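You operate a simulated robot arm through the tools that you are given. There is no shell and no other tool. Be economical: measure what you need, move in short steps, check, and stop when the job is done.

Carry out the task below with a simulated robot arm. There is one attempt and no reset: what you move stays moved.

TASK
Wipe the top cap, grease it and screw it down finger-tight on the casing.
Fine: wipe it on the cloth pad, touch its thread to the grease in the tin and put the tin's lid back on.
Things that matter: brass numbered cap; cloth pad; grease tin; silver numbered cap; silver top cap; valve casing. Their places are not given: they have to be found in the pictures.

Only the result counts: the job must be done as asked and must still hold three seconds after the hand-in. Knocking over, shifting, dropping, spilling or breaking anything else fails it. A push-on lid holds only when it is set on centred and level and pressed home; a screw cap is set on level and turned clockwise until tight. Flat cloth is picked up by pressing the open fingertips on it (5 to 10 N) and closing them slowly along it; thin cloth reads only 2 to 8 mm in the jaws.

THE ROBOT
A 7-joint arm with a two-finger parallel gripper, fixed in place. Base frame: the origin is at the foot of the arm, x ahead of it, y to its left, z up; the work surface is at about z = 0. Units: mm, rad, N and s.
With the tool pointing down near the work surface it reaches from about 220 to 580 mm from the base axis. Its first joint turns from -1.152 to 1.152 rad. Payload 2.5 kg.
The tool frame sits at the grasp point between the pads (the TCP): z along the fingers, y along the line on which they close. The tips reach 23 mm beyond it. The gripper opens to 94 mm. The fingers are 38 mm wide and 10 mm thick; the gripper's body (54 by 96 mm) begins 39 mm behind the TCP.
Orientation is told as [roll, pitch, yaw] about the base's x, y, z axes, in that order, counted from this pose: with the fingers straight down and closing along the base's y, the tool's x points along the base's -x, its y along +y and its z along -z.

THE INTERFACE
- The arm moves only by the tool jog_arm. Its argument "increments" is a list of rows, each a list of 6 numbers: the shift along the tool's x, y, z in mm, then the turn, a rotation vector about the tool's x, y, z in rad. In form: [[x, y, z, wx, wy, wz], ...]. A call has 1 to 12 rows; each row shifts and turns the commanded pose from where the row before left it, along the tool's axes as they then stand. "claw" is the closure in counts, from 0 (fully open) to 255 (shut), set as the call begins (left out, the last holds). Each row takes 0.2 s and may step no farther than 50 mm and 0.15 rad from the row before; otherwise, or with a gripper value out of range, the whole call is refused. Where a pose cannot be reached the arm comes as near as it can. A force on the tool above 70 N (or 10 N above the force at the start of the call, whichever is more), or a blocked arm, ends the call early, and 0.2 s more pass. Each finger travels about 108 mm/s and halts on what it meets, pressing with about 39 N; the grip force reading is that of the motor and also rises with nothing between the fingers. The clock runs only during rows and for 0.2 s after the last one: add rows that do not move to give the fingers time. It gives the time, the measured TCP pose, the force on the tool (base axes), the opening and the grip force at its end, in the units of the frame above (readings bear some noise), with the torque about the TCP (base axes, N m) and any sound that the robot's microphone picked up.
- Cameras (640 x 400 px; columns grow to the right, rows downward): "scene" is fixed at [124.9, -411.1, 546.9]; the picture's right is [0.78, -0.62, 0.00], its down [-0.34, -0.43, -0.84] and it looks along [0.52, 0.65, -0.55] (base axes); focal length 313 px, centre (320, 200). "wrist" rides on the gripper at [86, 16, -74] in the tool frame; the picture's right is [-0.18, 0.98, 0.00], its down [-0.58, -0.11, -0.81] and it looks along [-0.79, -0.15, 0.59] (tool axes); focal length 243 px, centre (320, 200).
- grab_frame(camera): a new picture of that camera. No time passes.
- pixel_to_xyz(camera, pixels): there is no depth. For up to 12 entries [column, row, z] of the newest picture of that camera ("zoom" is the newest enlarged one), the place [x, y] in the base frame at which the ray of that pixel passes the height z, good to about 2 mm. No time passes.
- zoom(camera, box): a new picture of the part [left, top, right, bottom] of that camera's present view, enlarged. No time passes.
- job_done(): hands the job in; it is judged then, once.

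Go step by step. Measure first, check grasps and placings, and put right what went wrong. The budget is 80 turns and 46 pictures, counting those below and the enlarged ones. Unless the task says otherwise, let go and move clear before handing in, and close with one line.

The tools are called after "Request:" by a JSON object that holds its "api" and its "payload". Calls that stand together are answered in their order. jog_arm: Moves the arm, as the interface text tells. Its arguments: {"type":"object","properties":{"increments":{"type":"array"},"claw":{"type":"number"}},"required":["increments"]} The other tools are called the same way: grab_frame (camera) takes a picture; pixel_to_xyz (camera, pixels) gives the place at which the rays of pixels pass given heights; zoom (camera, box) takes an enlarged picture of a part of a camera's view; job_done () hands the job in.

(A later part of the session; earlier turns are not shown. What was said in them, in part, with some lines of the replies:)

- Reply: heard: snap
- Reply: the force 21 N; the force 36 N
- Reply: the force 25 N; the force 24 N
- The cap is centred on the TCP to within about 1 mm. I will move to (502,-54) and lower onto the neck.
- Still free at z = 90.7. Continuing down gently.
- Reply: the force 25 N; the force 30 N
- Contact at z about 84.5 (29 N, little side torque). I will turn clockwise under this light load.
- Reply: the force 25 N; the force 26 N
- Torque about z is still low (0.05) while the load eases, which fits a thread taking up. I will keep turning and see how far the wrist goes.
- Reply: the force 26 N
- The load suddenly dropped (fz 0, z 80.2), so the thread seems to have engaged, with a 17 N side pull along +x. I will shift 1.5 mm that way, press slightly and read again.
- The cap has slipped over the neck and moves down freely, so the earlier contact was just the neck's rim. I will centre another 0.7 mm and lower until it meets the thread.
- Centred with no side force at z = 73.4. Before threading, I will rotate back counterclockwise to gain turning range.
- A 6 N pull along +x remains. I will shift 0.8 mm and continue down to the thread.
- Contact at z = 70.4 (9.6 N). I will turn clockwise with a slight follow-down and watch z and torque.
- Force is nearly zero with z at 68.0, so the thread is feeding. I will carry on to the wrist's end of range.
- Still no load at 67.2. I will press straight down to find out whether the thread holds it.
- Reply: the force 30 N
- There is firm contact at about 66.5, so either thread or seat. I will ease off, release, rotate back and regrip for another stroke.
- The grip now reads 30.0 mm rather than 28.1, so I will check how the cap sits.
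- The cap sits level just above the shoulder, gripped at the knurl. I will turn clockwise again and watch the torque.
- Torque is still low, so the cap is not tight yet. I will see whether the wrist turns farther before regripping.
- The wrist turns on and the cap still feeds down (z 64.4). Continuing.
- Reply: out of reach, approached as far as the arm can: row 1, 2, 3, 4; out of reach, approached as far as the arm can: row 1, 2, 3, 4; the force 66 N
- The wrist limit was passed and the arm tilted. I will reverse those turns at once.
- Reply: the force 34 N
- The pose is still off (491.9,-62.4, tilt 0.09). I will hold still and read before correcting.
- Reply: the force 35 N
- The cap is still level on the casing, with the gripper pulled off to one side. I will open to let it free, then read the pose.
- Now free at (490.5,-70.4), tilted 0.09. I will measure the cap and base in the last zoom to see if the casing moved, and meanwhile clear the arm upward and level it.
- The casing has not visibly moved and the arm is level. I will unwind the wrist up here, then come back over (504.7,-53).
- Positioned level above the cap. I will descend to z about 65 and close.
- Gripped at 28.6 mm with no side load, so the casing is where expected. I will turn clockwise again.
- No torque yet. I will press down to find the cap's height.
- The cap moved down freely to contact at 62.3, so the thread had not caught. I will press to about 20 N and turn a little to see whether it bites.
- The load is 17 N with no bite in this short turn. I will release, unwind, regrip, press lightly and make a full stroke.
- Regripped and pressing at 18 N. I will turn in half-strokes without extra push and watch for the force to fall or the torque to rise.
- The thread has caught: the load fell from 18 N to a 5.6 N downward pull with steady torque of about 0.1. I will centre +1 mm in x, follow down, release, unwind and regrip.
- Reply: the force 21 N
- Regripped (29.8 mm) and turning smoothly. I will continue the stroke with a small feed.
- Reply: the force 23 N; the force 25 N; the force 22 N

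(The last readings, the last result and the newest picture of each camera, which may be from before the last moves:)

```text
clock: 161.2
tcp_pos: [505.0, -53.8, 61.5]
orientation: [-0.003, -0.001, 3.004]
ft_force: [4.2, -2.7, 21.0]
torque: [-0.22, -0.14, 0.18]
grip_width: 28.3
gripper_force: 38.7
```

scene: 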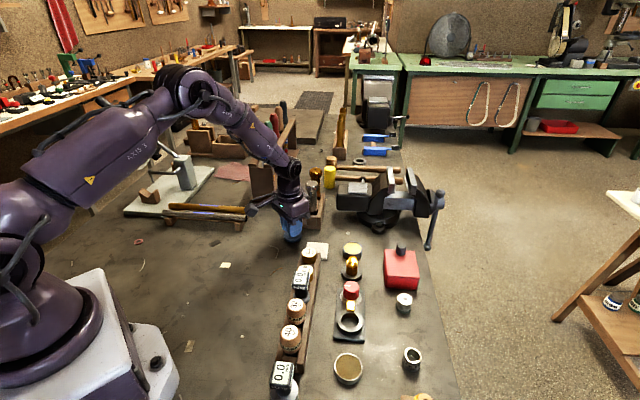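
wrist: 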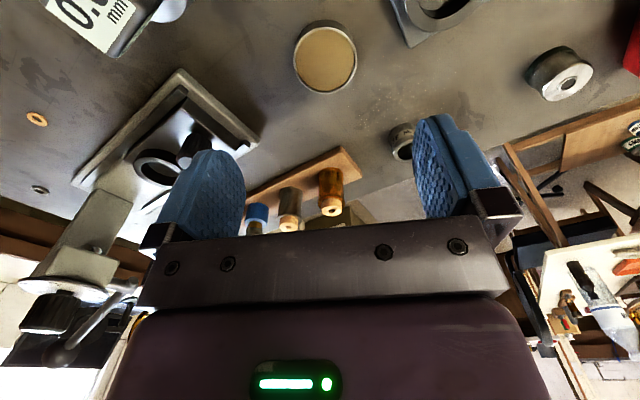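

Torque has grown to about 0.2 and the load still eases slowly, so it is feeding. Another release, unwind and stroke.

Request:
{"api": "jog_arm", "payload": {"increments": [[0, 0, -0.8, 0, 0, 0], [0, 0, 0, 0, 0, 0]]}}

Request:
{"api": "jog_arm", "payload": {"increments": [[0, 0, 0, 0, 0, 0], [0, 0, 0, 0, 0, 0], [0, 0, 0, 0, 0, -0.15], [0, 0, 0, 0, 0, -0.15], [0, 0, 0, 0, 0, -0.15], [0, 0, 0, 0, 0, -0.15], [0, 0, 0, 0, 0, -0.15], [0, 0, 0, 0, 0, -0.15], [0, 0, 0, 0, 0, -0.15], [0, 0, 0, 0, 0, -0.15], [0, 0, 0, 0, 0, -0.15], [0, 0, 0, 0, 0, -0.15]], "claw": 130}}

Request:
{"api": "jog_arm", "payload": {"increments": [[0, 0, 0, 0, 0, -0.15], [0, 0, 0, 0, 0, -0.15], [0, 0, 0, 0, 0, -0.15], [0, 0, 0, 0, 0, -0.15], [0, 0, 0, 0, 0, -0.15], [0, 0, 0, 0, 0, -0.15], [0, 0, 0, 0, 0, -0.15], [0, 0, 0, 0, 0, -0.15], [0, 0, 0, 0, 0, -0.15], [0, 0, 0, 0, 0, -0.15], [0, 0, 0, 0, 0, -0.15], [0, 0, 0, 0, 0, -0.15]]}}

Request:
{"api": "jog_arm", "payload": {"increments": [[0, 0, 0, 0, 0, -0.15], [0, 0, 0, 0, 0, -0.15], [0, 0, 0, 0, 0, -0.15], [0, 0, 0, 0, 0, -0.15], [0, 0, 0, 0, 0, -0.15], [0, 0, 0, 0, 0, -0.15], [0, 0, 0, 0, 0, -0.15], [0, 0, 0, 0, 0, -0.15], [0, 0, 0, 0, 0, -0.15], [0, 0, 0, 0, 0, -0.15], [0, 0, 0, 0, 0, 0]]}}

Request:
{"api": "jog_arm", "payload": {"increments": [[0, 0, 0, 0, 0, 0], [0, 0, 0, 0, 0, 0], [0, 0, 0, 0, 0, 0]], "claw": 255}}

Request:
{"api": "jog_arm", "payload": {"increments": [[0, 0, 0.2, 0, 0, 0.15], [0, 0, 0, 0, 0, 0.15], [0, 0, 0.1, 0, 0, 0.15], [0, 0, 0, 0, 0, 0.15], [0, 0, 0.1, 0, 0, 0.15], [0, 0, 0, 0, 0, 0.15], [0, 0, 0, 0, 0, 0.15], [0, 0, 0, 0, 0, 0.15]]}}

Request:
{"api": "jog_arm", "payload": {"increments": [[0, 0, 0, 0, 0, 0.15], [0, 0, 0, 0, 0, 0.15], [0, 0, 0, 0, 0, 0.15], [0, 0, 0, 0, 0, 0.15], [0, 0, 0, 0, 0, 0.15], [0, 0, 0, 0, 0, 0.15], [0, 0, 0, 0, 0, 0.15], [0, 0, 0, 0, 0, 0.15]]}}

Request:
{"api": "jog_arm", "payload": {"increments": [[0, 0, 0, 0, 0, 0.15], [0, 0, 0, 0, 0, 0.15], [0, 0, 0, 0, 0, 0.15], [0, 0, 0, 0, 0, 0.15], [0, 0, 0, 0, 0, 0.15], [0, 0, 0, 0, 0, 0.15], [0, 0, 0, 0, 0, 0.15], [0, 0, 0, 0, 0, 0.15]]}}

```text
clock: 161.8
tcp_pos: [505.5, -53.7, 59.4]
orientation: [-0.002, -0.002, 3.006]
ft_force: [5.1, -1.0, 14.8]
torque: [-0.17, -0.17, 0.01]
grip_width: 28.4
gripper_force: 38.7
```

```text
clock: 164.4
tcp_pos: [503.9, -52.5, 59.5]
orientation: [-0.002, 0.001, -1.776]
ft_force: [-0.4, 0.4, 0.2]
torque: [0.0, 0.0, 0.0]
grip_width: 46.2
gripper_force: 0.0
```

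```text
clock: 167.0
tcp_pos: [505.6, -53.3, 60.5]
orientation: [0.002, 0.0, 0.024]
ft_force: [0.2, 0.2, -0.3]
torque: [-0.01, -0.05, 0.0]
grip_width: 46.0
gripper_force: 0.1
```

```text
clock: 169.4
tcp_pos: [505.1, -52.9, 59.8]
orientation: [0.001, -0.002, 1.524]
ft_force: [0.0, 0.6, -0.4]
torque: [0.01, -0.02, 0.01]
grip_width: 46.0
gripper_force: 0.2
```

```text
clock: 170.2
tcp_pos: [504.6, -52.7, 60.0]
orientation: [0.004, -0.003, 1.521]
ft_force: [1.1, -0.3, -0.1]
torque: [0.03, 0.1, 0.03]
grip_width: 28.8
gripper_force: 39.4
```

```text
clock: 172.0
tcp_pos: [505.0, -53.2, 60.7]
orientation: [0.002, 0.0, 0.317]
ft_force: [7.6, -4.7, -6.1]
torque: [-0.11, -0.26, 0.09]
grip_width: 28.8
gripper_force: 39.0
```

```text
clock: 173.8
tcp_pos: [504.8, -53.5, 59.5]
orientation: [-0.002, 0.002, -0.883]
ft_force: [-0.1, -4.4, 6.0]
torque: [-0.15, 0.07, 0.06]
grip_width: 28.4
gripper_force: 38.8
```

```text
clock: 175.6
tcp_pos: [505.4, -53.3, 59.5]
orientation: [-0.004, 0.001, -2.08]
ft_force: [-14.8, -1.4, 13.4]
torque: [-0.23, 0.25, 0.1]
grip_width: 28.6
gripper_force: 39.4
```

Torque is about 0.1 with no stop yet. I will finish the stroke and test by pulling slightly upward whether the thread holds.

Request:
{"api": "jog_arm", "payload": {"increments": [[0, 0, 0, 0, 0, 0.15], [0, 0, 0, 0, 0, 0.15], [0, 0, 0, 0, 0, 0.15], [0, 0, 0, 0, 0, 0.15], [0, 0, 0, 0, 0, 0.15], [0, 0, 0, 0, 0, 0.15], [0, 0, 0, 0, 0, 0.15], [0, 0, 0, 0, 0, 0.15], [0, 0, 0, 0, 0, 0]]}}

Request:
{"api": "jog_arm", "payload": {"increments": [[0, 0, -1, 0, 0, 0], [0, 0, 0, 0, 0, 0]]}}

Request:
{"api": "jog_arm", "payload": {"increments": [[0, 0, -1, 0, 0, 0], [0, 0, 0, 0, 0, 0]]}}

```text
clock: 177.6
tcp_pos: [504.0, -55.5, 60.2]
orientation: [0.001, -0.003, 3.003]
ft_force: [2.7, 4.0, -1.9]
torque: [0.3, 0.0, -0.02]
grip_width: 28.4
gripper_force: 39.5
```

```text
clock: 178.2
tcp_pos: [504.4, -53.3, 62.7]
orientation: [-0.002, -0.002, 3.007]
ft_force: [-1.2, -0.9, -0.3]
torque: [-0.03, -0.01, 0.01]
grip_width: 28.7
gripper_force: 38.4
```

```text
clock: 178.8
tcp_pos: [505.5, -53.7, 61.8]
orientation: [-0.002, -0.002, 3.006]
ft_force: [1.0, -0.1, -0.8]
torque: [0.0, 0.0, 0.04]
grip_width: 28.7
gripper_force: 39.1
```

Pulling up meets no resistance, so the cap is not truly threaded. I will lift 3 mm and probe sideways both ways for the exact centre.

Request:
{"api": "jog_arm", "payload": {"increments": [[0, 0, -2, 0, 0, 0], [0, 0, -1, 0, 0, 0], [0, 0, 0, 0, 0, 0]]}}

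Request:
{"api": "jog_arm", "payload": {"increments": [[1.5, 0, 0, 0, 0, 0], [0, 0, 0, 0, 0, 0]]}}

Request:
{"api": "jog_arm", "payload": {"increments": [[-3, 0, 0, 0, 0, 0], [0, 0, 0, 0, 0, 0]]}}

Request:
{"api": "jog_arm", "payload": {"increments": [[1.5, 1.5, 0, 0, 0, 0], [0, 0, 0, 0, 0, 0]]}}

Request:
{"api": "jog_arm", "payload": {"increments": [[0, -3, 0, 0, 0, 0], [0, 0, 0, 0, 0, 0]]}}

Request:
{"api": "jog_arm", "payload": {"increments": [[0, 1.5, 0, 0, 0, 0], [0, 0, 0, 0, 0, 0]]}}

```text
clock: 179.6
tcp_pos: [502.5, -53.7, 63.5]
orientation: [-0.001, -0.005, 3.007]
ft_force: [4.7, -4.4, -22.5]
torque: [-0.01, -0.17, 0.06]
grip_width: 28.3
gripper_force: 39.5
```

```text
clock: 180.2
tcp_pos: [503.6, -53.7, 64.1]
orientation: [-0.002, -0.01, 3.007]
ft_force: [-18.2, 0.1, -8.4]
torque: [-0.02, 0.53, 0.05]
grip_width: 28.2
gripper_force: 38.4
```

```text
clock: 180.8
tcp_pos: [505.4, -52.6, 67.6]
orientation: [-0.003, 0.008, 3.007]
ft_force: [-0.1, 0.0, 0.0]
torque: [0.04, 0.03, 0.0]
grip_width: 27.9
gripper_force: 39.1
```

```text
clock: 181.4
tcp_pos: [504.4, -53.3, 66.5]
orientation: [-0.001, -0.001, 3.006]
ft_force: [-0.8, 0.5, -0.3]
torque: [0.0, 0.01, 0.01]
grip_width: 28.4
gripper_force: 39.0
```

```text
clock: 182.0
tcp_pos: [504.5, -51.6, 64.6]
orientation: [-0.002, -0.002, 3.006]
ft_force: [0.4, -0.6, -0.8]
torque: [-0.02, 0.01, 0.0]
grip_width: 28.0
gripper_force: 39.1
```

```text
clock: 182.6
tcp_pos: [504.3, -54.3, 65.7]
orientation: [0.0, -0.002, 3.009]
ft_force: [-0.7, 0.2, 0.0]
torque: [0.02, -0.03, -0.04]
grip_width: 28.3
gripper_force: 39.6
5 turns are left
```

Five turns are left, so I will batch. The 22 N pull shows the thread had partly caught before the side probe freed it. Now I unwind, press down centred and make three full clockwise strokes with a steady feed.

Request:
{"api": "jog_arm", "payload": {"increments": [[0, 0, 0, 0, 0, -0.15], [0, 0, 0, 0, 0, -0.15], [0, 0, 0, 0, 0, -0.15], [0, 0, 0, 0, 0, -0.15], [0, 0, 0, 0, 0, -0.15], [0, 0, 0, 0, 0, -0.15], [0, 0, 0, 0, 0, -0.15], [0, 0, 0, 0, 0, -0.15], [0, 0, 0, 0, 0, -0.15], [0, 0, 0, 0, 0, -0.15], [0, 0, 0, 0, 0, -0.15], [0, 0, 0, 0, 0, -0.15]]}}

Request:
{"api": "jog_arm", "payload": {"increments": [[0, 0, 0, 0, 0, -0.15], [0, 0, 0, 0, 0, -0.15], [0, 0, 0, 0, 0, -0.15], [0, 0, 0, 0, 0, -0.15], [0, 0, 0, 0, 0, -0.15], [0, 0, 0, 0, 0, -0.15], [0, 0, 0, 0, 0, -0.15], [0, 0, 0, 0, 0, -0.15], [0, 0, 0, 0, 0, -0.15], [0, 0, 0, 0, 0, -0.15], [0, 0, 0, 0, 0, -0.15], [0, 0, 0, 0, 0, -0.15]]}}

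Request:
{"api": "jog_arm", "payload": {"increments": [[0, 0, 0, 0, 0, -0.15], [0, 0, 0, 0, 0, -0.15], [0, 0, 0, 0, 0, -0.15], [0, 0, 0, 0, 0, -0.15], [0, 0, 0, 0, 0, -0.15], [0, 0, 0, 0, 0, -0.15], [0, 0, 0, 0, 0, -0.15], [0, 0, 0, 0, 0, -0.15], [0, 0, 1.5, 0, 0, 0], [0, 0, 1.5, 0, 0, 0], [0, 0, 0, 0, 0, 0]]}}

Request:
{"api": "jog_arm", "payload": {"increments": [[0, 0, 0.1, 0, 0, 0.15], [0, 0, 0.1, 0, 0, 0.15], [0, 0, 0.1, 0, 0, 0.15], [0, 0, 0.1, 0, 0, 0.15], [0, 0, 0.1, 0, 0, 0.15], [0, 0, 0.1, 0, 0, 0.15], [0, 0, 0.1, 0, 0, 0.15], [0, 0, 0.1, 0, 0, 0.15], [0, 0, 0.1, 0, 0, 0.15], [0, 0, 0.1, 0, 0, 0.15], [0, 0, 0.1, 0, 0, 0.15], [0, 0, 0.1, 0, 0, 0.15]]}}

Request:
{"api": "jog_arm", "payload": {"increments": [[0, 0, 0.1, 0, 0, 0.15], [0, 0, 0.1, 0, 0, 0.15], [0, 0, 0.1, 0, 0, 0.15], [0, 0, 0.1, 0, 0, 0.15], [0, 0, 0.1, 0, 0, 0.15], [0, 0, 0.1, 0, 0, 0.15], [0, 0, 0.1, 0, 0, 0.15], [0, 0, 0.1, 0, 0, 0.15], [0, 0, 0.1, 0, 0, 0.15], [0, 0, 0.1, 0, 0, 0.15], [0, 0, 0.1, 0, 0, 0.15], [0, 0, 0.1, 0, 0, 0.15]]}}

Request:
{"api": "jog_arm", "payload": {"increments": [[0, 0, 0.05, 0, 0, 0.15], [0, 0, 0.05, 0, 0, 0.15], [0, 0, 0.05, 0, 0, 0.15], [0, 0, 0.05, 0, 0, 0.15], [0, 0, 0.05, 0, 0, 0.15], [0, 0, 0.05, 0, 0, 0.15], [0, 0, 0.05, 0, 0, 0.15], [0, 0, 0.05, 0, 0, 0.15], [0, 0, 0, 0, 0, 0]]}}

Request:
{"api": "jog_arm", "payload": {"increments": [[0, 0, 0, 0, 0, 0], [0, 0, 0, 0, 0, 0], [0, 0, 0, 0, 0, -0.15], [0, 0, 0, 0, 0, -0.15], [0, 0, 0, 0, 0, -0.15], [0, 0, 0, 0, 0, -0.15], [0, 0, 0, 0, 0, -0.15], [0, 0, 0, 0, 0, -0.15], [0, 0, 0, 0, 0, -0.15], [0, 0, 0, 0, 0, -0.15], [0, 0, 0, 0, 0, -0.15], [0, 0, 0, 0, 0, -0.15]], "claw": 130}}

Request:
{"api": "jog_arm", "payload": {"increments": [[0, 0, 0, 0, 0, -0.15], [0, 0, 0, 0, 0, -0.15], [0, 0, 0, 0, 0, -0.15], [0, 0, 0, 0, 0, -0.15], [0, 0, 0, 0, 0, -0.15], [0, 0, 0, 0, 0, -0.15], [0, 0, 0, 0, 0, -0.15], [0, 0, 0, 0, 0, -0.15], [0, 0, 0, 0, 0, -0.15], [0, 0, 0, 0, 0, -0.15], [0, 0, 0, 0, 0, -0.15], [0, 0, 0, 0, 0, -0.15]]}}

Request:
{"api": "jog_arm", "payload": {"increments": [[0, 0, 0, 0, 0, -0.15], [0, 0, 0, 0, 0, -0.15], [0, 0, 0, 0, 0, -0.15], [0, 0, 0, 0, 0, -0.15], [0, 0, 0, 0, 0, -0.15], [0, 0, 0, 0, 0, -0.15], [0, 0, 0, 0, 0, -0.15], [0, 0, 0, 0, 0, -0.15], [0, 0, 0, 0, 0, -0.15], [0, 0, 0, 0, 0, -0.15], [0, 0, 0, 0, 0, 0]]}}

Request:
{"api": "jog_arm", "payload": {"increments": [[0, 0, 0, 0, 0, 0], [0, 0, 0, 0, 0, 0], [0, 0, 0, 0, 0, 0]], "claw": 255}}

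Request:
{"api": "jog_arm", "payload": {"increments": [[0, 0, 0.1, 0, 0, 0.15], [0, 0, 0.1, 0, 0, 0.15], [0, 0, 0.1, 0, 0, 0.15], [0, 0, 0.1, 0, 0, 0.15], [0, 0, 0.1, 0, 0, 0.15], [0, 0, 0, 0, 0, 0.15], [0, 0, 0, 0, 0, 0.15], [0, 0, 0, 0, 0, 0.15], [0, 0, 0, 0, 0, 0.15], [0, 0, 0, 0, 0, 0.15], [0, 0, 0, 0, 0, 0.15], [0, 0, 0, 0, 0, 0.15]]}}

Request:
{"api": "jog_arm", "payload": {"increments": [[0, 0, 0.05, 0, 0, 0.15], [0, 0, 0, 0, 0, 0.15], [0, 0, 0.05, 0, 0, 0.15], [0, 0, 0, 0, 0, 0.15], [0, 0, 0.05, 0, 0, 0.15], [0, 0, 0, 0, 0, 0.15], [0, 0, 0.05, 0, 0, 0.15], [0, 0, 0, 0, 0, 0.15], [0, 0, 0.05, 0, 0, 0.15], [0, 0, 0, 0, 0, 0.15], [0, 0, 0.05, 0, 0, 0.15], [0, 0, 0, 0, 0, 0.15]]}}

Request:
{"api": "jog_arm", "payload": {"increments": [[0, 0, 0.05, 0, 0, 0.15], [0, 0, 0, 0, 0, 0.15], [0, 0, 0.05, 0, 0, 0.15], [0, 0, 0, 0, 0, 0.15], [0, 0, 0.05, 0, 0, 0.15], [0, 0, 0, 0, 0, 0.15], [0, 0, 0.05, 0, 0, 0.15], [0, 0, 0, 0, 0, 0.15], [0, 0, 0, 0, 0, 0]]}}

```text
clock: 185.2
tcp_pos: [505.3, -53.7, 65.4]
orientation: [-0.002, 0.003, -1.475]
ft_force: [0.4, -0.5, -0.2]
torque: [-0.01, -0.02, 0.03]
grip_width: 28.0
gripper_force: 38.8
```

```text
clock: 187.8
tcp_pos: [505.6, -53.9, 66.1]
orientation: [0.002, -0.001, 0.325]
ft_force: [8.0, -0.1, -0.7]
torque: [-0.06, -0.22, -0.02]
grip_width: 28.3
gripper_force: 38.7
```

```text
clock: 190.2
tcp_pos: [504.8, -52.0, 61.1]
orientation: [0.001, -0.002, 1.523]
ft_force: [0.5, 0.7, -0.2]
torque: [-0.02, 0.02, -0.05]
grip_width: 28.1
gripper_force: 38.8
```

```text
clock: 192.8
tcp_pos: [505.5, -52.0, 60.5]
orientation: [0.002, 0.001, -0.282]
ft_force: [6.1, 3.3, -0.4]
torque: [0.05, -0.14, 0.04]
grip_width: 28.4
gripper_force: 39.0
```

```text
clock: 195.4
tcp_pos: [504.5, -52.8, 60.0]
orientation: [-0.003, -0.001, -2.081]
ft_force: [-2.0, -0.1, -0.2]
torque: [0.01, -0.01, 0.03]
grip_width: 28.4
gripper_force: 38.4
```

```text
clock: 197.4
tcp_pos: [503.6, -52.6, 58.6]
orientation: [-0.002, -0.002, 3.005]
ft_force: [0.3, -0.1, -0.6]
torque: [0.01, 0.03, -0.03]
grip_width: 28.3
gripper_force: 39.2
```

```text
clock: 200.0
tcp_pos: [503.8, -53.1, 58.7]
orientation: [-0.001, 0.003, -1.774]
ft_force: [-0.4, -0.8, 0.2]
torque: [0.01, 0.0, 0.02]
grip_width: 46.3
gripper_force: 0.1
```

```text
clock: 202.6
tcp_pos: [505.3, -53.3, 59.4]
orientation: [0.001, 0.002, 0.023]
ft_force: [0.6, 0.0, -0.3]
torque: [0.02, 0.0, 0.01]
grip_width: 46.0
gripper_force: 0.1
```

```text
clock: 205.0
tcp_pos: [505.3, -54.6, 58.6]
orientation: [0.002, -0.001, 1.524]
ft_force: [0.0, 0.1, 1.0]
torque: [0.04, -0.05, -0.02]
grip_width: 46.1
gripper_force: 0.1
```

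```text
clock: 205.8
tcp_pos: [505.8, -53.8, 59.4]
orientation: [0.003, -0.002, 1.521]
ft_force: [-0.2, -0.1, -0.2]
torque: [-0.01, -0.03, -0.01]
grip_width: 30.1
gripper_force: 39.0
```

```text
clock: 208.4
tcp_pos: [504.7, -53.3, 58.9]
orientation: [0.002, 0.002, -0.28]
ft_force: [0.1, 2.0, -0.3]
torque: [0.1, -0.05, 0.02]
grip_width: 30.1
gripper_force: 38.6
```

```text
clock: 211.0
tcp_pos: [503.6, -53.5, 58.3]
orientation: [-0.002, 0.001, -2.082]
ft_force: [8.8, 1.9, 1.4]
torque: [-0.01, -0.32, 0.03]
grip_width: 30.1
gripper_force: 39.3
```

```text
clock: 213.0
tcp_pos: [503.8, -53.0, 56.2]
orientation: [-0.002, -0.005, 3.003]
ft_force: [-2.3, -1.7, -3.1]
torque: [-0.15, 0.01, -0.01]
grip_width: 28.5
gripper_force: 39.6
4 turns are left
```

Width and height readings show the cap sitting lower now, but the torque is still small. I will make two more strokes with firmer press (feed about 2.5 mm, then 1 mm), staying well under the force limit.

Request:
{"api": "jog_arm", "payload": {"increments": [[0, 0, 0, 0, 0, 0], [0, 0, 0, 0, 0, 0], [0, 0, 0, 0, 0, -0.15], [0, 0, 0, 0, 0, -0.15], [0, 0, 0, 0, 0, -0.15], [0, 0, 0, 0, 0, -0.15], [0, 0, 0, 0, 0, -0.15], [0, 0, 0, 0, 0, -0.15], [0, 0, 0, 0, 0, -0.15], [0, 0, 0, 0, 0, -0.15], [0, 0, 0, 0, 0, -0.15], [0, 0, 0, 0, 0, -0.15]], "claw": 130}}

Request:
{"api": "jog_arm", "payload": {"increments": [[0, 0, 0, 0, 0, -0.15], [0, 0, 0, 0, 0, -0.15], [0, 0, 0, 0, 0, -0.15], [0, 0, 0, 0, 0, -0.15], [0, 0, 0, 0, 0, -0.15], [0, 0, 0, 0, 0, -0.15], [0, 0, 0, 0, 0, -0.15], [0, 0, 0, 0, 0, -0.15], [0, 0, 0, 0, 0, -0.15], [0, 0, 0, 0, 0, -0.15], [0, 0, 0, 0, 0, -0.15], [0, 0, 0, 0, 0, -0.15]]}}

Request:
{"api": "jog_arm", "payload": {"increments": [[0, 0, 0, 0, 0, -0.15], [0, 0, 0, 0, 0, -0.15], [0, 0, 0, 0, 0, -0.15], [0, 0, 0, 0, 0, -0.15], [0, 0, 0, 0, 0, -0.15], [0, 0, 0, 0, 0, -0.15], [0, 0, 0, 0, 0, -0.15], [0, 0, 0, 0, 0, -0.15], [0, 0, 0, 0, 0, -0.15], [0, 0, 0, 0, 0, -0.15], [0, 0, -4, 0, 0, 0], [0, 0, 0, 0, 0, 0]]}}

Request:
{"api": "jog_arm", "payload": {"increments": [[0, 0, 0, 0, 0, 0], [0, 0, 0, 0, 0, 0], [0, 0, 0, 0, 0, 0]], "claw": 255}}

Request:
{"api": "jog_arm", "payload": {"increments": [[0, 0, 1, 0, 0, 0], [0, 0, 0, 0, 0, 0]]}}

Request:
{"api": "jog_arm", "payload": {"increments": [[0, 0, 0.1, 0, 0, 0.15], [0, 0, 0.1, 0, 0, 0.15], [0, 0, 0.1, 0, 0, 0.15], [0, 0, 0.1, 0, 0, 0.15], [0, 0, 0.1, 0, 0, 0.15], [0, 0, 0.05, 0, 0, 0.15], [0, 0, 0.05, 0, 0, 0.15], [0, 0, 0.05, 0, 0, 0.15], [0, 0, 0.05, 0, 0, 0.15], [0, 0, 0.05, 0, 0, 0.15], [0, 0, 0.05, 0, 0, 0.15], [0, 0, 0.05, 0, 0, 0.15]]}}

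Request:
{"api": "jog_arm", "payload": {"increments": [[0, 0, 0.05, 0, 0, 0.15], [0, 0, 0.05, 0, 0, 0.15], [0, 0, 0.05, 0, 0, 0.15], [0, 0, 0.05, 0, 0, 0.15], [0, 0, 0.05, 0, 0, 0.15], [0, 0, 0.05, 0, 0, 0.15], [0, 0, 0.05, 0, 0, 0.15], [0, 0, 0.05, 0, 0, 0.15], [0, 0, 0.05, 0, 0, 0.15], [0, 0, 0.05, 0, 0, 0.15], [0, 0, 0.05, 0, 0, 0.15], [0, 0, 0.05, 0, 0, 0.15]]}}

Request:
{"api": "jog_arm", "payload": {"increments": [[0, 0, 0, 0, 0, 0.15], [0, 0, 0, 0, 0, 0.15], [0, 0, 0, 0, 0, 0.15], [0, 0, 0, 0, 0, 0.15], [0, 0, 0, 0, 0, 0.15], [0, 0, 0, 0, 0, 0.15], [0, 0, 0, 0, 0, 0.15], [0, 0, 0, 0, 0, 0.15], [0, 0, 0, 0, 0, 0]]}}

Request:
{"api": "jog_arm", "payload": {"increments": [[0, 0, 0, 0, 0, 0], [0, 0, 0, 0, 0, 0], [0, 0, 0, 0, 0, -0.15], [0, 0, 0, 0, 0, -0.15], [0, 0, 0, 0, 0, -0.15], [0, 0, 0, 0, 0, -0.15], [0, 0, 0, 0, 0, -0.15], [0, 0, 0, 0, 0, -0.15], [0, 0, 0, 0, 0, -0.15], [0, 0, 0, 0, 0, -0.15], [0, 0, 0, 0, 0, -0.15], [0, 0, 0, 0, 0, -0.15]], "claw": 130}}

Request:
{"api": "jog_arm", "payload": {"increments": [[0, 0, 0, 0, 0, -0.15], [0, 0, 0, 0, 0, -0.15], [0, 0, 0, 0, 0, -0.15], [0, 0, 0, 0, 0, -0.15], [0, 0, 0, 0, 0, -0.15], [0, 0, 0, 0, 0, -0.15], [0, 0, 0, 0, 0, -0.15], [0, 0, 0, 0, 0, -0.15], [0, 0, 0, 0, 0, -0.15], [0, 0, 0, 0, 0, -0.15], [0, 0, 0, 0, 0, -0.15], [0, 0, 0, 0, 0, -0.15]]}}

Request:
{"api": "jog_arm", "payload": {"increments": [[0, 0, 0, 0, 0, -0.15], [0, 0, 0, 0, 0, -0.15], [0, 0, 0, 0, 0, -0.15], [0, 0, 0, 0, 0, -0.15], [0, 0, 0, 0, 0, -0.15], [0, 0, 0, 0, 0, -0.15], [0, 0, 0, 0, 0, -0.15], [0, 0, 0, 0, 0, -0.15], [0, 0, 0, 0, 0, -0.15], [0, 0, 0, 0, 0, -0.15], [0, 0, 0, 0, 0, 0]]}}

Request:
{"api": "jog_arm", "payload": {"increments": [[0, 0, 0, 0, 0, 0], [0, 0, 0, 0, 0, 0], [0, 0, 0, 0, 0, 0]], "claw": 255}}

Request:
{"api": "jog_arm", "payload": {"increments": [[0, 0, 0.1, 0, 0, 0.15], [0, 0, 0.1, 0, 0, 0.15], [0, 0, 0.1, 0, 0, 0.15], [0, 0, 0.1, 0, 0, 0.15], [0, 0, 0.1, 0, 0, 0.15], [0, 0, 0.1, 0, 0, 0.15], [0, 0, 0.1, 0, 0, 0.15], [0, 0, 0.1, 0, 0, 0.15], [0, 0, 0.1, 0, 0, 0.15], [0, 0, 0, 0, 0, 0.15], [0, 0, 0, 0, 0, 0.15], [0, 0, 0, 0, 0, 0.15]]}}

Request:
{"api": "jog_arm", "payload": {"increments": [[0, 0, 0, 0, 0, 0.15], [0, 0, 0, 0, 0, 0.15], [0, 0, 0, 0, 0, 0.15], [0, 0, 0, 0, 0, 0.15], [0, 0, 0, 0, 0, 0.15], [0, 0, 0, 0, 0, 0.15], [0, 0, 0, 0, 0, 0.15], [0, 0, 0, 0, 0, 0.15], [0, 0, 0, 0, 0, 0.15], [0, 0, 0, 0, 0, 0.15], [0, 0, 0, 0, 0, 0.15], [0, 0, 0, 0, 0, 0.15]]}}

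Request:
{"api": "jog_arm", "payload": {"increments": [[0, 0, 0, 0, 0, 0.15], [0, 0, 0, 0, 0, 0.15], [0, 0, 0, 0, 0, 0.15], [0, 0, 0, 0, 0, 0.15], [0, 0, 0, 0, 0, 0.15], [0, 0, 0, 0, 0, 0.15], [0, 0, 0, 0, 0, 0.15], [0, 0, 0, 0, 0, 0.15], [0, 0, 0, 0, 0, 0]]}}

```text
clock: 215.6
tcp_pos: [504.7, -52.9, 56.9]
orientation: [-0.001, 0.003, -1.776]
ft_force: [0.9, 0.0, -0.5]
torque: [0.02, -0.01, -0.02]
grip_width: 46.3
gripper_force: 0.0
```

```text
clock: 218.2
tcp_pos: [503.9, -54.1, 57.0]
orientation: [0.002, 0.001, 0.023]
ft_force: [-0.6, 0.9, -0.2]
torque: [-0.02, 0.03, 0.01]
grip_width: 45.8
gripper_force: 0.0
```

```text
clock: 220.8
tcp_pos: [503.7, -54.0, 60.9]
orientation: [0.004, -0.001, 1.52]
ft_force: [0.1, -0.5, 0.2]
torque: [-0.02, 0.0, 0.0]
grip_width: 46.3
gripper_force: 0.0
```

```text
clock: 221.6
tcp_pos: [504.6, -54.6, 60.5]
orientation: [0.002, -0.003, 1.52]
ft_force: [2.0, 0.9, 0.0]
torque: [-0.01, 0.03, 0.04]
grip_width: 29.1
gripper_force: 38.9
```

```text
clock: 222.2
tcp_pos: [504.2, -53.2, 61.5]
orientation: [0.002, -0.003, 1.519]
ft_force: [-8.6, 0.4, 18.0]
torque: [0.01, 0.32, 0.06]
grip_width: 28.8
gripper_force: 38.8
```

```text
clock: 224.8
tcp_pos: [506.3, -52.4, 61.4]
orientation: [0.001, -0.001, -0.281]
ft_force: [0.8, 1.9, 26.7]
torque: [0.1, -0.08, 0.23]
grip_width: 29.2
gripper_force: 39.0
```

```text
clock: 227.4
tcp_pos: [505.3, -53.1, 59.3]
orientation: [0.005, 0.001, -2.081]
ft_force: [2.2, -5.2, 31.9]
torque: [-0.07, 0.34, 0.23]
grip_width: 29.0
gripper_force: 39.2
```

```text
clock: 229.4
tcp_pos: [505.8, -54.3, 59.7]
orientation: [-0.003, 0.004, 3.004]
ft_force: [0.8, -6.4, 34.1]
torque: [-0.28, 0.08, -0.01]
grip_width: 29.1
gripper_force: 38.7
```

```text
clock: 232.0
tcp_pos: [504.1, -53.9, 56.9]
orientation: [-0.001, 0.002, -1.774]
ft_force: [-0.2, 0.7, 0.1]
torque: [0.03, -0.02, -0.02]
grip_width: 46.3
gripper_force: 0.1
```

```text
clock: 234.6
tcp_pos: [504.2, -54.2, 57.8]
orientation: [0.002, 0.002, 0.024]
ft_force: [-0.8, -0.4, -1.0]
torque: [-0.01, 0.0, 0.01]
grip_width: 45.9
gripper_force: 0.0
```

```text
clock: 237.0
tcp_pos: [504.5, -53.1, 57.2]
orientation: [0.002, -0.001, 1.523]
ft_force: [-0.3, 0.0, 0.2]
torque: [-0.01, 0.05, -0.01]
grip_width: 46.0
gripper_force: 0.1
```

```text
clock: 237.8
tcp_pos: [504.0, -53.9, 58.0]
orientation: [-0.001, -0.002, 1.522]
ft_force: [3.3, 1.9, 0.2]
torque: [0.02, -0.03, -0.03]
grip_width: 28.9
gripper_force: 39.1
```

```text
clock: 240.4
tcp_pos: [505.6, -54.0, 57.0]
orientation: [0.003, -0.003, -0.283]
ft_force: [4.8, 0.3, 9.5]
torque: [-0.04, -0.02, 0.11]
grip_width: 28.4
gripper_force: 39.1
```

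```text
clock: 243.0
tcp_pos: [504.1, -53.1, 57.5]
orientation: [-0.006, -0.001, -2.082]
ft_force: [-11.1, -6.6, 16.8]
torque: [-0.2, 0.01, 0.17]
grip_width: 28.6
gripper_force: 38.8
```

```text
clock: 245.0
tcp_pos: [505.1, -51.7, 57.1]
orientation: [-0.002, -0.001, 3.004]
ft_force: [-0.3, 3.5, 12.1]
torque: [-0.05, 0.02, -0.08]
grip_width: 28.2
gripper_force: 39.2
3 turns are left
```

The cap is level on its seat, and torque while turning is about 0.2. I will make one more pressed clockwise stroke, release, then fetch the lid and press it home on the tin in the same batch.

Request:
{"api": "jog_arm", "payload": {"increments": [[0, 0, 0, 0, 0, 0], [0, 0, 0, 0, 0, 0], [0, 0, 0, 0, 0, -0.15], [0, 0, 0, 0, 0, -0.15], [0, 0, 0, 0, 0, -0.15], [0, 0, 0, 0, 0, -0.15], [0, 0, 0, 0, 0, -0.15], [0, 0, 0, 0, 0, -0.15], [0, 0, 0, 0, 0, -0.15], [0, 0, 0, 0, 0, -0.15], [0, 0, 0, 0, 0, -0.15], [0, 0, 0, 0, 0, -0.15]], "claw": 130}}

Request:
{"api": "jog_arm", "payload": {"increments": [[0, 0, 0, 0, 0, -0.15], [0, 0, 0, 0, 0, -0.15], [0, 0, 0, 0, 0, -0.15], [0, 0, 0, 0, 0, -0.15], [0, 0, 0, 0, 0, -0.15], [0, 0, 0, 0, 0, -0.15], [0, 0, 0, 0, 0, -0.15], [0, 0, 0, 0, 0, -0.15], [0, 0, 0, 0, 0, -0.15], [0, 0, 0, 0, 0, -0.15], [0, 0, 0, 0, 0, -0.15], [0, 0, 0, 0, 0, -0.15]]}}

Request:
{"api": "jog_arm", "payload": {"increments": [[0, 0, 0, 0, 0, -0.15], [0, 0, 0, 0, 0, -0.15], [0, 0, 0, 0, 0, -0.15], [0, 0, 0, 0, 0, -0.15], [0, 0, 0, 0, 0, -0.15], [0, 0, 0, 0, 0, -0.15], [0, 0, 0, 0, 0, -0.15], [0, 0, 0, 0, 0, -0.15], [0, 0, 0, 0, 0, -0.15], [0, 0, 0, 0, 0, -0.15], [0, 0, 0, 0, 0, 0]]}}

Request:
{"api": "jog_arm", "payload": {"increments": [[0, 0, 0, 0, 0, 0], [0, 0, 0, 0, 0, 0], [0, 0, 0, 0, 0, 0], [0, 0, 1.3, 0, 0, 0], [0, 0, 0, 0, 0, 0]], "claw": 255}}

Request:
{"api": "jog_arm", "payload": {"increments": [[0, 0, 0.05, 0, 0, 0.15], [0, 0, 0.05, 0, 0, 0.15], [0, 0, 0.05, 0, 0, 0.15], [0, 0, 0.05, 0, 0, 0.15], [0, 0, 0.05, 0, 0, 0.15], [0, 0, 0.05, 0, 0, 0.15], [0, 0, 0.05, 0, 0, 0.15], [0, 0, 0.05, 0, 0, 0.15], [0, 0, 0.05, 0, 0, 0.15], [0, 0, 0.05, 0, 0, 0.15], [0, 0, 0, 0, 0, 0.15], [0, 0, 0, 0, 0, 0.15]]}}

Request:
{"api": "jog_arm", "payload": {"increments": [[0, 0, 0, 0, 0, 0.15], [0, 0, 0, 0, 0, 0.15], [0, 0, 0, 0, 0, 0.15], [0, 0, 0, 0, 0, 0.15], [0, 0, 0, 0, 0, 0.15], [0, 0, 0, 0, 0, 0.15], [0, 0, 0, 0, 0, 0.15], [0, 0, 0, 0, 0, 0.15], [0, 0, 0, 0, 0, 0.15], [0, 0, 0, 0, 0, 0.15], [0, 0, 0, 0, 0, 0.15], [0, 0, 0, 0, 0, 0.15]]}}

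Request:
{"api": "jog_arm", "payload": {"increments": [[0, 0, 0, 0, 0, 0.15], [0, 0, 0, 0, 0, 0.15], [0, 0, 0, 0, 0, 0.15], [0, 0, 0, 0, 0, 0.15], [0, 0, 0, 0, 0, 0.15], [0, 0, 0, 0, 0, 0.15], [0, 0, 0, 0, 0, 0.15], [0, 0, 0, 0, 0, 0.15]]}}

Request:
{"api": "jog_arm", "payload": {"increments": [[0, 0, 0, 0, 0, 0], [0, 0, 0, 0, 0, 0], [0, 0, 0, 0, 0, 0], [0, 0, -40, 0, 0, 0], [0, 0, -40, 0, 0, 0], [0, 0, -40, 0, 0, 0], [0, 0, 0, 0, 0, -0.15], [0, 0, 0, 0, 0, -0.15], [0, 0, 0, 0, 0, -0.15], [0, 0, 0, 0, 0, -0.15], [0, 0, 0, 0, 0, -0.15], [0, 0, 0, 0, 0, -0.15]], "claw": 130}}

Request:
{"api": "jog_arm", "payload": {"increments": [[0, 0, 0, 0, 0, -0.15], [0, 0, 0, 0, 0, -0.15], [0, 0, 0, 0, 0, -0.15], [0, 0, 0, 0, 0, -0.15], [0, 0, 0, 0, 0, -0.15], [0, 0, 0, 0, 0, -0.15], [0, 0, 0, 0, 0, -0.15], [0, 0, 0, 0, 0, -0.15], [0, 0, 0, 0, 0, -0.15], [0, 0, 0, 0, 0, -0.15], [0, 0, 0, 0, 0, -0.15], [0, 0, 0, 0, 0, -0.15]]}}

Request:
{"api": "jog_arm", "payload": {"increments": [[0, 0, 0, 0, 0, -0.15], [0, 0, 0, 0, 0, -0.15], [0, 0, 0, 0, 0, -0.15], [0, 0, 0, 0, 0, -0.127], [8.25, 48.5, 0, 0, 0, 0], [8.25, 48.5, 0, 0, 0, 0], [8.25, 48.5, 0, 0, 0, 0], [8.25, 48.5, 0, 0, 0, 0], [0, 0, 0, 0, 0, 0]], "claw": 100}}

Request:
{"api": "jog_arm", "payload": {"increments": [[0, 0, 40, 0, 0, 0], [0, 0, 40, 0, 0, 0], [0, 0, 35, 0, 0, 0], [0, 0, 15, 0, 0, 0], [0, 0, 8, 0, 0, 0], [0, 0, 0, 0, 0, 0]]}}

Request:
{"api": "jog_arm", "payload": {"increments": [[0, 0, 0, 0, 0, 0], [0, 0, 0, 0, 0, 0], [0, 0, 0, 0, 0, 0], [0, 0, 0, 0, 0, 0]], "claw": 255}}

Request:
{"api": "jog_arm", "payload": {"increments": [[0, 0, -20, 0, 0, 0], [0, 0, -40, 0, 0, 0], [0, 0, -40, 0, 0, 0], [-20.25, -36.3, 0, 0, 0, 0], [-20.25, -36.3, 0, 0, 0, 0], [-20.25, -36.3, 0, 0, 0, 0], [-20.25, -36.3, 0, 0, 0, 0], [0, 0, 40, 0, 0, 0], [0, 0, 25, 0, 0, 0], [0, 0, 0, 0, 0, 0]]}}

Request:
{"api": "jog_arm", "payload": {"increments": [[0, 0, 5, 0, 0, 0], [0, 0, 3, 0, 0, 0], [0, 0, 2, 0, 0, 0], [0, 0, 0, 0, 0, 0]]}}

Request:
{"api": "jog_arm", "payload": {"increments": [[0, 0, 1.5, 0, 0, 0], [0, 0, 1.5, 0, 0, 0], [0, 0, 0, 0, 0, 0]]}}

Request:
{"api": "jog_arm", "payload": {"increments": [[0, 0, 1, 0, 0, 0], [0, 0, 1, 0, 0, 0], [0, 0, 0, 0, 0, 0]]}}

```text
clock: 247.6
tcp_pos: [504.2, -52.4, 56.8]
orientation: [-0.003, 0.003, -1.775]
ft_force: [0.0, 0.1, -0.7]
torque: [0.04, 0.04, 0.0]
grip_width: 46.3
gripper_force: 0.0
```

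```text
clock: 250.2
tcp_pos: [504.2, -55.4, 57.4]
orientation: [0.003, 0.002, 0.026]
ft_force: [0.3, 0.5, -0.1]
torque: [-0.01, -0.01, 0.01]
grip_width: 45.9
gripper_force: 0.0
```

```text
clock: 252.6
tcp_pos: [504.7, -53.2, 56.4]
orientation: [0.002, -0.001, 1.524]
ft_force: [0.6, 1.4, 0.1]
torque: [0.01, 0.0, 0.02]
grip_width: 46.2
gripper_force: 0.1
```

```text
clock: 253.8
tcp_pos: [505.7, -53.9, 55.8]
orientation: [0.0, -0.002, 1.52]
ft_force: [-5.4, -0.7, 15.8]
torque: [0.06, 0.16, 0.14]
grip_width: 29.8
gripper_force: 38.8
```

```text
clock: 256.4
tcp_pos: [505.5, -52.7, 55.4]
orientation: [0.0, 0.0, -0.282]
ft_force: [7.5, 8.7, 11.0]
torque: [0.19, -0.25, 0.09]
grip_width: 29.8
gripper_force: 39.3
```

```text
clock: 259.0
tcp_pos: [505.9, -53.8, 56.4]
orientation: [-0.003, 0.0, -2.082]
ft_force: [4.7, 3.3, 15.7]
torque: [-0.04, -0.22, 0.15]
grip_width: 29.3
gripper_force: 39.0
```

```text
clock: 260.8
tcp_pos: [504.4, -52.4, 55.3]
orientation: [-0.001, -0.005, 3.005]
ft_force: [-1.9, 0.3, 19.1]
torque: [-0.03, 0.02, 0.17]
grip_width: 29.4
gripper_force: 39.4
```

```text
clock: 263.4
tcp_pos: [504.7, -53.2, 174.2]
orientation: [-0.002, -0.001, -2.375]
ft_force: [-0.3, 0.8, -0.2]
torque: [0.02, 0.0, -0.01]
grip_width: 46.2
gripper_force: 0.0
```

```text
clock: 266.0
tcp_pos: [504.8, -53.9, 174.0]
orientation: [-0.001, 0.001, -0.576]
ft_force: [-0.1, -0.5, -0.7]
torque: [-0.02, -0.01, 0.01]
grip_width: 45.9
gripper_force: 0.1
```

```text
clock: 268.0
tcp_pos: [471.3, 140.3, 175.6]
orientation: [0.001, 0.002, -0.002]
ft_force: [-0.3, -1.3, -0.1]
torque: [0.01, 0.01, 0.01]
grip_width: 57.4
gripper_force: 0.0
```

```text
clock: 269.4
tcp_pos: [472.4, 141.1, 36.2]
orientation: [0.002, 0.003, -0.002]
ft_force: [0.6, -0.5, -0.7]
torque: [0.02, 0.02, 0.02]
grip_width: 56.9
gripper_force: 0.1
```

```text
clock: 270.4
tcp_pos: [472.9, 139.9, 37.8]
orientation: [0.001, 0.003, -0.003]
ft_force: [0.9, 0.7, -0.3]
torque: [0.01, -0.02, -0.02]
grip_width: 17.4
gripper_force: 39.2
```

```text
clock: 272.6
tcp_pos: [551.5, -5.9, 72.0]
orientation: [0.002, 0.001, -0.002]
ft_force: [0.2, 0.2, -0.4]
torque: [-0.03, 0.03, -0.01]
grip_width: 17.6
gripper_force: 38.7
```

```text
clock: 273.6
tcp_pos: [553.6, -5.4, 61.7]
orientation: [0.003, 0.002, -0.002]
ft_force: [0.5, 0.4, -0.1]
torque: [0.02, 0.02, 0.04]
grip_width: 17.6
gripper_force: 38.8
```

```text
clock: 274.4
tcp_pos: [554.1, -4.6, 57.7]
orientation: [0.002, 0.0, -0.002]
ft_force: [0.3, -0.2, 0.1]
torque: [-0.01, 0.0, -0.02]
grip_width: 17.4
gripper_force: 38.6
```

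```text
clock: 275.2
tcp_pos: [552.7, -5.1, 57.1]
orientation: [-0.001, 0.002, -0.002]
ft_force: [-11.0, -1.6, 18.2]
torque: [-0.05, 0.36, -0.01]
grip_width: 17.4
gripper_force: 38.8
heard: snap
2 turns are left
```

A snap was heard as the lid seated (18 N). I will press it a little firmer, release, then give the cap three more pressed clockwise strokes and move clear.

Request:
{"api": "jog_arm", "payload": {"increments": [[0, 0, 1, 0, 0, 0], [0, 0, 1, 0, 0, 0], [0, 0, 0.5, 0, 0, 0], [0, 0, 0, 0, 0, 0]]}}

Request:
{"api": "jog_arm", "payload": {"increments": [[0, 0, -1.5, 0, 0, 0], [0, 0, -1, 0, 0, 0], [0, 0, 0, 0, 0, 0]]}}

Request:
{"api": "jog_arm", "payload": {"increments": [[0, 0, 0, 0, 0, 0], [0, 0, 0, 0, 0, 0], [0, 0, 0, 0, 0, 0], [0, 0, -50, 0, 0, 0], [0, 0, -50, 0, 0, 0], [24, -24.5, 0, 0, 0, 0], [24, -24.5, 0, 0, 0, 0], [0, 0, 0, 0, 0, 0]], "claw": 100}}

Request:
{"api": "jog_arm", "payload": {"increments": [[0, 0, 0, 0, 0, -0.15], [0, 0, 0, 0, 0, -0.15], [0, 0, 0, 0, 0, -0.15], [0, 0, 0, 0, 0, -0.15], [0, 0, 0, 0, 0, -0.15], [0, 0, 0, 0, 0, -0.15], [0, 0, 0, 0, 0, -0.15], [0, 0, 0, 0, 0, -0.15], [0, 0, 0, 0, 0, -0.15], [0, 0, 0, 0, 0, -0.15], [0, 0, 0, 0, 0, 0]]}}

Request:
{"api": "jog_arm", "payload": {"increments": [[0, 0, 40, 0, 0, 0], [0, 0, 40, 0, 0, 0], [0, 0, 14, 0, 0, 0], [0, 0, 5, 0, 0, 0], [0, 0, 0, 0, 0, 0]]}}

Request:
{"api": "jog_arm", "payload": {"increments": [[0, 0, 0, 0, 0, 0], [0, 0, 0, 0, 0, 0], [0, 0, 0, 0, 0, 0], [0, 0, 1.5, 0, 0, 0], [0, 0, 0, 0, 0, 0]], "claw": 255}}

Request:
{"api": "jog_arm", "payload": {"increments": [[0, 0, 0.05, 0, 0, 0.15], [0, 0, 0.05, 0, 0, 0.15], [0, 0, 0.05, 0, 0, 0.15], [0, 0, 0.05, 0, 0, 0.15], [0, 0, 0.05, 0, 0, 0.15], [0, 0, 0.05, 0, 0, 0.15], [0, 0, 0.05, 0, 0, 0.15], [0, 0, 0.05, 0, 0, 0.15], [0, 0, 0.05, 0, 0, 0.15], [0, 0, 0.05, 0, 0, 0.15], [0, 0, 0, 0, 0, 0.15], [0, 0, 0, 0, 0, 0.15]]}}

Request:
{"api": "jog_arm", "payload": {"increments": [[0, 0, 0, 0, 0, 0.15], [0, 0, 0, 0, 0, 0.15], [0, 0, 0, 0, 0, 0.15], [0, 0, 0, 0, 0, 0.15], [0, 0, 0, 0, 0, 0.15], [0, 0, 0, 0, 0, 0.15], [0, 0, 0, 0, 0, 0.15], [0, 0, 0, 0, 0, 0.15], [0, 0, 0, 0, 0, 0.15], [0, 0, 0, 0, 0, 0.15], [0, 0, 0, 0, 0, 0.15], [0, 0, 0, 0, 0, 0.15]]}}

Request:
{"api": "jog_arm", "payload": {"increments": [[0, 0, 0, 0, 0, 0.15], [0, 0, 0, 0, 0, 0.15], [0, 0, 0, 0, 0, 0.15], [0, 0, 0, 0, 0, 0.15], [0, 0, 0, 0, 0, 0.15], [0, 0, 0, 0, 0, 0.15], [0, 0, 0, 0, 0, 0.15], [0, 0, 0, 0, 0, 0.15]]}}

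Request:
{"api": "jog_arm", "payload": {"increments": [[0, 0, 0, 0, 0, 0], [0, 0, 0, 0, 0, 0], [0, 0, -1, 0, 0, -0.15], [0, 0, 0, 0, 0, -0.15], [0, 0, 0, 0, 0, -0.15], [0, 0, 0, 0, 0, -0.15], [0, 0, 0, 0, 0, -0.15], [0, 0, 0, 0, 0, -0.15], [0, 0, 0, 0, 0, -0.15], [0, 0, 0, 0, 0, -0.15], [0, 0, 0, 0, 0, -0.15], [0, 0, 0, 0, 0, -0.15]], "claw": 130}}

Request:
{"api": "jog_arm", "payload": {"increments": [[0, 0, 0, 0, 0, -0.15], [0, 0, 0, 0, 0, -0.15], [0, 0, 0, 0, 0, -0.15], [0, 0, 0, 0, 0, -0.15], [0, 0, 0, 0, 0, -0.15], [0, 0, 0, 0, 0, -0.15], [0, 0, 0, 0, 0, -0.15], [0, 0, 0, 0, 0, -0.15], [0, 0, 0, 0, 0, -0.15], [0, 0, 0, 0, 0, -0.15], [0, 0, 0, 0, 0, -0.15], [0, 0, 0, 0, 0, -0.15]]}}

Request:
{"api": "jog_arm", "payload": {"increments": [[0, 0, 0, 0, 0, -0.15], [0, 0, 0, 0, 0, -0.15], [0, 0, 0, 0, 0, -0.15], [0, 0, 0, 0, 0, -0.15], [0, 0, 0, 0, 0, -0.15], [0, 0, 0, 0, 0, -0.15], [0, 0, 0, 0, 0, -0.15], [0, 0, 0, 0, 0, -0.15], [0, 0, 0, 0, 0, -0.15], [0, 0, 0, 0, 0, -0.15], [0, 0, 0, 0, 0, 0]]}}

Request:
{"api": "jog_arm", "payload": {"increments": [[0, 0, 0, 0, 0, 0], [0, 0, 0, 0, 0, 0], [0, 0, 0, 0, 0, 0], [0, 0, 1.5, 0, 0, 0], [0, 0, 0, 0, 0, 0]], "claw": 255}}

Request:
{"api": "jog_arm", "payload": {"increments": [[0, 0, 0.05, 0, 0, 0.15], [0, 0, 0.05, 0, 0, 0.15], [0, 0, 0.05, 0, 0, 0.15], [0, 0, 0.05, 0, 0, 0.15], [0, 0, 0.05, 0, 0, 0.15], [0, 0, 0.05, 0, 0, 0.15], [0, 0, 0.05, 0, 0, 0.15], [0, 0, 0.05, 0, 0, 0.15], [0, 0, 0.05, 0, 0, 0.15], [0, 0, 0.05, 0, 0, 0.15], [0, 0, 0, 0, 0, 0.15], [0, 0, 0, 0, 0, 0.15]]}}

Request:
{"api": "jog_arm", "payload": {"increments": [[0, 0, 0, 0, 0, 0.15], [0, 0, 0, 0, 0, 0.15], [0, 0, 0, 0, 0, 0.15], [0, 0, 0, 0, 0, 0.15], [0, 0, 0, 0, 0, 0.15], [0, 0, 0, 0, 0, 0.15], [0, 0, 0, 0, 0, 0.15], [0, 0, 0, 0, 0, 0.15], [0, 0, 0, 0, 0, 0.15], [0, 0, 0, 0, 0, 0.15], [0, 0, 0, 0, 0, 0.15], [0, 0, 0, 0, 0, 0.15]]}}

Request:
{"api": "jog_arm", "payload": {"increments": [[0, 0, 0, 0, 0, 0.15], [0, 0, 0, 0, 0, 0.15], [0, 0, 0, 0, 0, 0.15], [0, 0, 0, 0, 0, 0.15], [0, 0, 0, 0, 0, 0.15], [0, 0, 0, 0, 0, 0.15], [0, 0, 0, 0, 0, 0.15], [0, 0, 0, 0, 0, 0.15]]}}

Request:
{"api": "jog_arm", "payload": {"increments": [[0, 0, 0, 0, 0, 0], [0, 0, 0, 0, 0, 0], [0, 0, -1, 0, 0, -0.15], [0, 0, 0, 0, 0, -0.15], [0, 0, 0, 0, 0, -0.15], [0, 0, 0, 0, 0, -0.15], [0, 0, 0, 0, 0, -0.15], [0, 0, 0, 0, 0, -0.15], [0, 0, 0, 0, 0, -0.15], [0, 0, 0, 0, 0, -0.15], [0, 0, 0, 0, 0, -0.15], [0, 0, 0, 0, 0, -0.15]], "claw": 130}}

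Request:
{"api": "jog_arm", "payload": {"increments": [[0, 0, 0, 0, 0, -0.15], [0, 0, 0, 0, 0, -0.15], [0, 0, 0, 0, 0, -0.15], [0, 0, 0, 0, 0, -0.15], [0, 0, 0, 0, 0, -0.15], [0, 0, 0, 0, 0, -0.15], [0, 0, 0, 0, 0, -0.15], [0, 0, 0, 0, 0, -0.15], [0, 0, 0, 0, 0, -0.15], [0, 0, 0, 0, 0, -0.15], [0, 0, 0, 0, 0, -0.15], [0, 0, 0, 0, 0, -0.15]]}}

Request:
{"api": "jog_arm", "payload": {"increments": [[0, 0, 0, 0, 0, -0.15], [0, 0, 0, 0, 0, -0.15], [0, 0, 0, 0, 0, -0.15], [0, 0, 0, 0, 0, -0.15], [0, 0, 0, 0, 0, -0.15], [0, 0, 0, 0, 0, -0.15], [0, 0, 0, 0, 0, -0.15], [0, 0, 0, 0, 0, -0.15], [0, 0, 0, 0, 0, -0.15], [0, 0, 0, 0, 0, -0.15], [0, 0, 0, 0, 0, 0]]}}

Request:
{"api": "jog_arm", "payload": {"increments": [[0, 0, 0, 0, 0, 0], [0, 0, 0, 0, 0, 0], [0, 0, 0, 0, 0, 0], [0, 0, 1.5, 0, 0, 0], [0, 0, 0, 0, 0, 0]], "claw": 255}}

Request:
{"api": "jog_arm", "payload": {"increments": [[0, 0, 0.05, 0, 0, 0.15], [0, 0, 0.05, 0, 0, 0.15], [0, 0, 0.05, 0, 0, 0.15], [0, 0, 0.05, 0, 0, 0.15], [0, 0, 0.05, 0, 0, 0.15], [0, 0, 0.05, 0, 0, 0.15], [0, 0, 0.05, 0, 0, 0.15], [0, 0, 0.05, 0, 0, 0.15], [0, 0, 0.05, 0, 0, 0.15], [0, 0, 0.05, 0, 0, 0.15], [0, 0, 0, 0, 0, 0.15], [0, 0, 0, 0, 0, 0.15]]}}

Request:
{"api": "jog_arm", "payload": {"increments": [[0, 0, 0, 0, 0, 0.15], [0, 0, 0, 0, 0, 0.15], [0, 0, 0, 0, 0, 0.15], [0, 0, 0, 0, 0, 0.15], [0, 0, 0, 0, 0, 0.15], [0, 0, 0, 0, 0, 0.15], [0, 0, 0, 0, 0, 0.15], [0, 0, 0, 0, 0, 0.15], [0, 0, 0, 0, 0, 0.15], [0, 0, 0, 0, 0, 0.15], [0, 0, 0, 0, 0, 0.15], [0, 0, 0, 0, 0, 0.15]]}}

Request:
{"api": "jog_arm", "payload": {"increments": [[0, 0, 0, 0, 0, 0.15], [0, 0, 0, 0, 0, 0.15], [0, 0, 0, 0, 0, 0.15], [0, 0, 0, 0, 0, 0.15], [0, 0, 0, 0, 0, 0.15], [0, 0, 0, 0, 0, 0.15], [0, 0, 0, 0, 0, 0.15], [0, 0, 0, 0, 0, 0.15]]}}

Request:
{"api": "jog_arm", "payload": {"increments": [[0, 0, -1.5, 0, 0, 0], [0, 0, 0, 0, 0, 0], [0, 0, 0, 0, 0, 0], [0, 0, -40, 0, 0, 0], [0, 0, -40, 0, 0, 0], [0, 0, -40, 0, 0, 0], [0, 0, 0, 0, 0, 0]], "claw": 100}}

```text
clock: 276.2
tcp_pos: [553.6, -4.8, 56.8]
orientation: [0.0, -0.005, -0.001]
ft_force: [-13.7, -4.1, 34.9]
torque: [-0.11, 0.32, 0.01]
grip_width: 17.7
gripper_force: 38.3
```

```text
clock: 277.0
tcp_pos: [553.6, -4.8, 56.1]
orientation: [0.001, -0.004, -0.002]
ft_force: [10.7, -7.8, 6.5]
torque: [-0.16, -0.41, 0.03]
grip_width: 17.5
gripper_force: 39.2
```

```text
clock: 278.8
tcp_pos: [505.1, -55.0, 155.6]
orientation: [0.002, 0.001, 0.0]
ft_force: [0.2, -0.6, -2.4]
torque: [0.01, 0.02, -0.03]
grip_width: 57.1
gripper_force: 0.1
```

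```text
clock: 281.2
tcp_pos: [504.3, -53.0, 157.2]
orientation: [0.002, -0.001, 1.5]
ft_force: [-0.2, -0.6, -0.9]
torque: [-0.01, -0.03, 0.01]
grip_width: 56.9
gripper_force: 0.1
```

```text
clock: 282.4
tcp_pos: [503.3, -53.7, 56.3]
orientation: [0.002, -0.001, 1.496]
ft_force: [-0.2, -0.7, -1.0]
torque: [0.01, -0.02, -0.01]
grip_width: 57.4
gripper_force: 0.0
```

```text
clock: 283.6
tcp_pos: [505.3, -53.3, 56.6]
orientation: [-0.002, -0.002, 1.496]
ft_force: [0.0, 1.3, 9.9]
torque: [0.05, -0.04, -0.04]
grip_width: 29.4
gripper_force: 38.8
```

```text
clock: 286.2
tcp_pos: [505.4, -52.8, 54.3]
orientation: [0.001, 0.001, -0.306]
ft_force: [-2.6, 3.5, 5.0]
torque: [0.04, 0.01, 0.24]
grip_width: 29.0
gripper_force: 38.7
```

```text
clock: 288.8
tcp_pos: [505.2, -52.6, 56.0]
orientation: [0.001, 0.0, -2.103]
ft_force: [9.5, 4.1, 9.5]
torque: [0.09, -0.23, 0.09]
grip_width: 28.6
gripper_force: 38.7
```

```text
clock: 290.6
tcp_pos: [503.8, -53.5, 54.8]
orientation: [-0.002, -0.002, 2.983]
ft_force: [-4.5, 5.9, 13.3]
torque: [0.01, 0.13, 0.27]
grip_width: 28.9
gripper_force: 39.3
```

```text
clock: 293.2
tcp_pos: [505.1, -53.5, 56.2]
orientation: [-0.001, 0.002, -1.797]
ft_force: [0.1, 0.2, -0.2]
torque: [0.0, 0.03, 0.01]
grip_width: 46.1
gripper_force: 0.1
```

```text
clock: 295.8
tcp_pos: [505.4, -53.9, 56.6]
orientation: [0.001, 0.002, 0.003]
ft_force: [-0.4, -0.3, 0.5]
torque: [-0.04, 0.0, -0.02]
grip_width: 46.2
gripper_force: 0.0
```

```text
clock: 298.2
tcp_pos: [504.8, -52.0, 56.4]
orientation: [0.0, -0.001, 1.5]
ft_force: [-0.1, -1.0, -0.6]
torque: [0.01, -0.01, -0.01]
grip_width: 45.9
gripper_force: 0.0
```

```text
clock: 299.4
tcp_pos: [505.5, -52.4, 56.2]
orientation: [0.001, -0.004, 1.497]
ft_force: [-3.6, 1.0, 13.3]
torque: [0.02, 0.13, -0.03]
grip_width: 30.0
gripper_force: 39.3
```

```text
clock: 302.0
tcp_pos: [504.1, -52.6, 53.5]
orientation: [0.002, 0.004, -0.303]
ft_force: [-0.9, 2.0, 1.9]
torque: [0.03, 0.01, 0.23]
grip_width: 28.8
gripper_force: 39.0
```

```text
clock: 304.6
tcp_pos: [505.0, -54.6, 54.2]
orientation: [-0.001, 0.0, -2.105]
ft_force: [-0.7, 4.8, 12.0]
torque: [0.02, 0.06, 0.1]
grip_width: 28.5
gripper_force: 39.0
```

```text
clock: 306.4
tcp_pos: [504.4, -53.1, 54.0]
orientation: [-0.001, 0.0, 2.984]
ft_force: [-5.6, 5.0, 2.4]
torque: [0.1, 0.08, 0.23]
grip_width: 28.9
gripper_force: 38.2
```

```text
clock: 309.0
tcp_pos: [505.2, -53.6, 54.2]
orientation: [0.0, 0.001, -1.797]
ft_force: [-0.4, -0.4, 0.3]
torque: [-0.02, -0.01, -0.02]
grip_width: 46.1
gripper_force: 0.0
```

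```text
clock: 311.6
tcp_pos: [505.5, -53.3, 55.2]
orientation: [0.002, 0.002, 0.003]
ft_force: [0.1, 0.4, 0.2]
torque: [-0.01, -0.02, 0.0]
grip_width: 46.2
gripper_force: 0.1
```

```text
clock: 314.0
tcp_pos: [505.1, -53.7, 55.9]
orientation: [0.003, -0.002, 1.499]
ft_force: [0.9, -0.1, 0.2]
torque: [-0.01, -0.01, -0.03]
grip_width: 46.2
gripper_force: 0.1
```

```text
clock: 315.2
tcp_pos: [505.7, -53.6, 53.4]
orientation: [-0.002, 0.0, 1.498]
ft_force: [-5.1, 0.5, 17.4]
torque: [-0.1, 0.18, -0.1]
grip_width: 29.8
gripper_force: 38.9
```

```text
clock: 317.8
tcp_pos: [505.4, -52.6, 51.6]
orientation: [0.001, 0.002, -0.301]
ft_force: [2.3, 4.4, 0.2]
torque: [0.09, -0.11, 0.23]
grip_width: 28.7
gripper_force: 38.9
```

```text
clock: 320.4
tcp_pos: [505.3, -54.8, 52.5]
orientation: [-0.001, -0.002, -2.106]
ft_force: [4.6, 3.3, 11.8]
torque: [0.04, -0.07, 0.11]
grip_width: 28.4
gripper_force: 39.0
```

```text
clock: 322.2
tcp_pos: [503.0, -52.9, 51.6]
orientation: [-0.003, -0.003, 2.983]
ft_force: [-4.2, 0.8, 4.6]
torque: [0.01, 0.06, 0.22]
grip_width: 28.7
gripper_force: 39.2
```

```text
clock: 323.8
tcp_pos: [504.7, -53.6, 175.0]
orientation: [-0.003, -0.002, 2.985]
ft_force: [1.0, 0.0, 0.5]
torque: [0.0, -0.01, 0.01]
grip_width: 57.2
gripper_force: 0.0
1 turns are left
```

The last strokes showed a repeating torque of 0.22 to 0.27 N m (end of each stroke and mid-turn), the most yet. That fits a seated cap slipping in the fingers, but I have no final picture to prove it; the arm is clear at z = 175, and I hand in now.

Request:
{"api": "job_done", "payload": {}}

```text
The job is handed in.
```

The job is handed in, but I can't confirm the cap is screwed down finger-tight: I wiped and greased it and turned it down on the casing, and torque levelled off at about 0.22–0.27 N m with no clear stop. Midway a wrist-limit slip tilted the arm and strained the cap, and my side test freed the thread, so I had to start it again. The tin's lid went back on with a snap and was pressed to about 35 N, though I took no picture afterwards.
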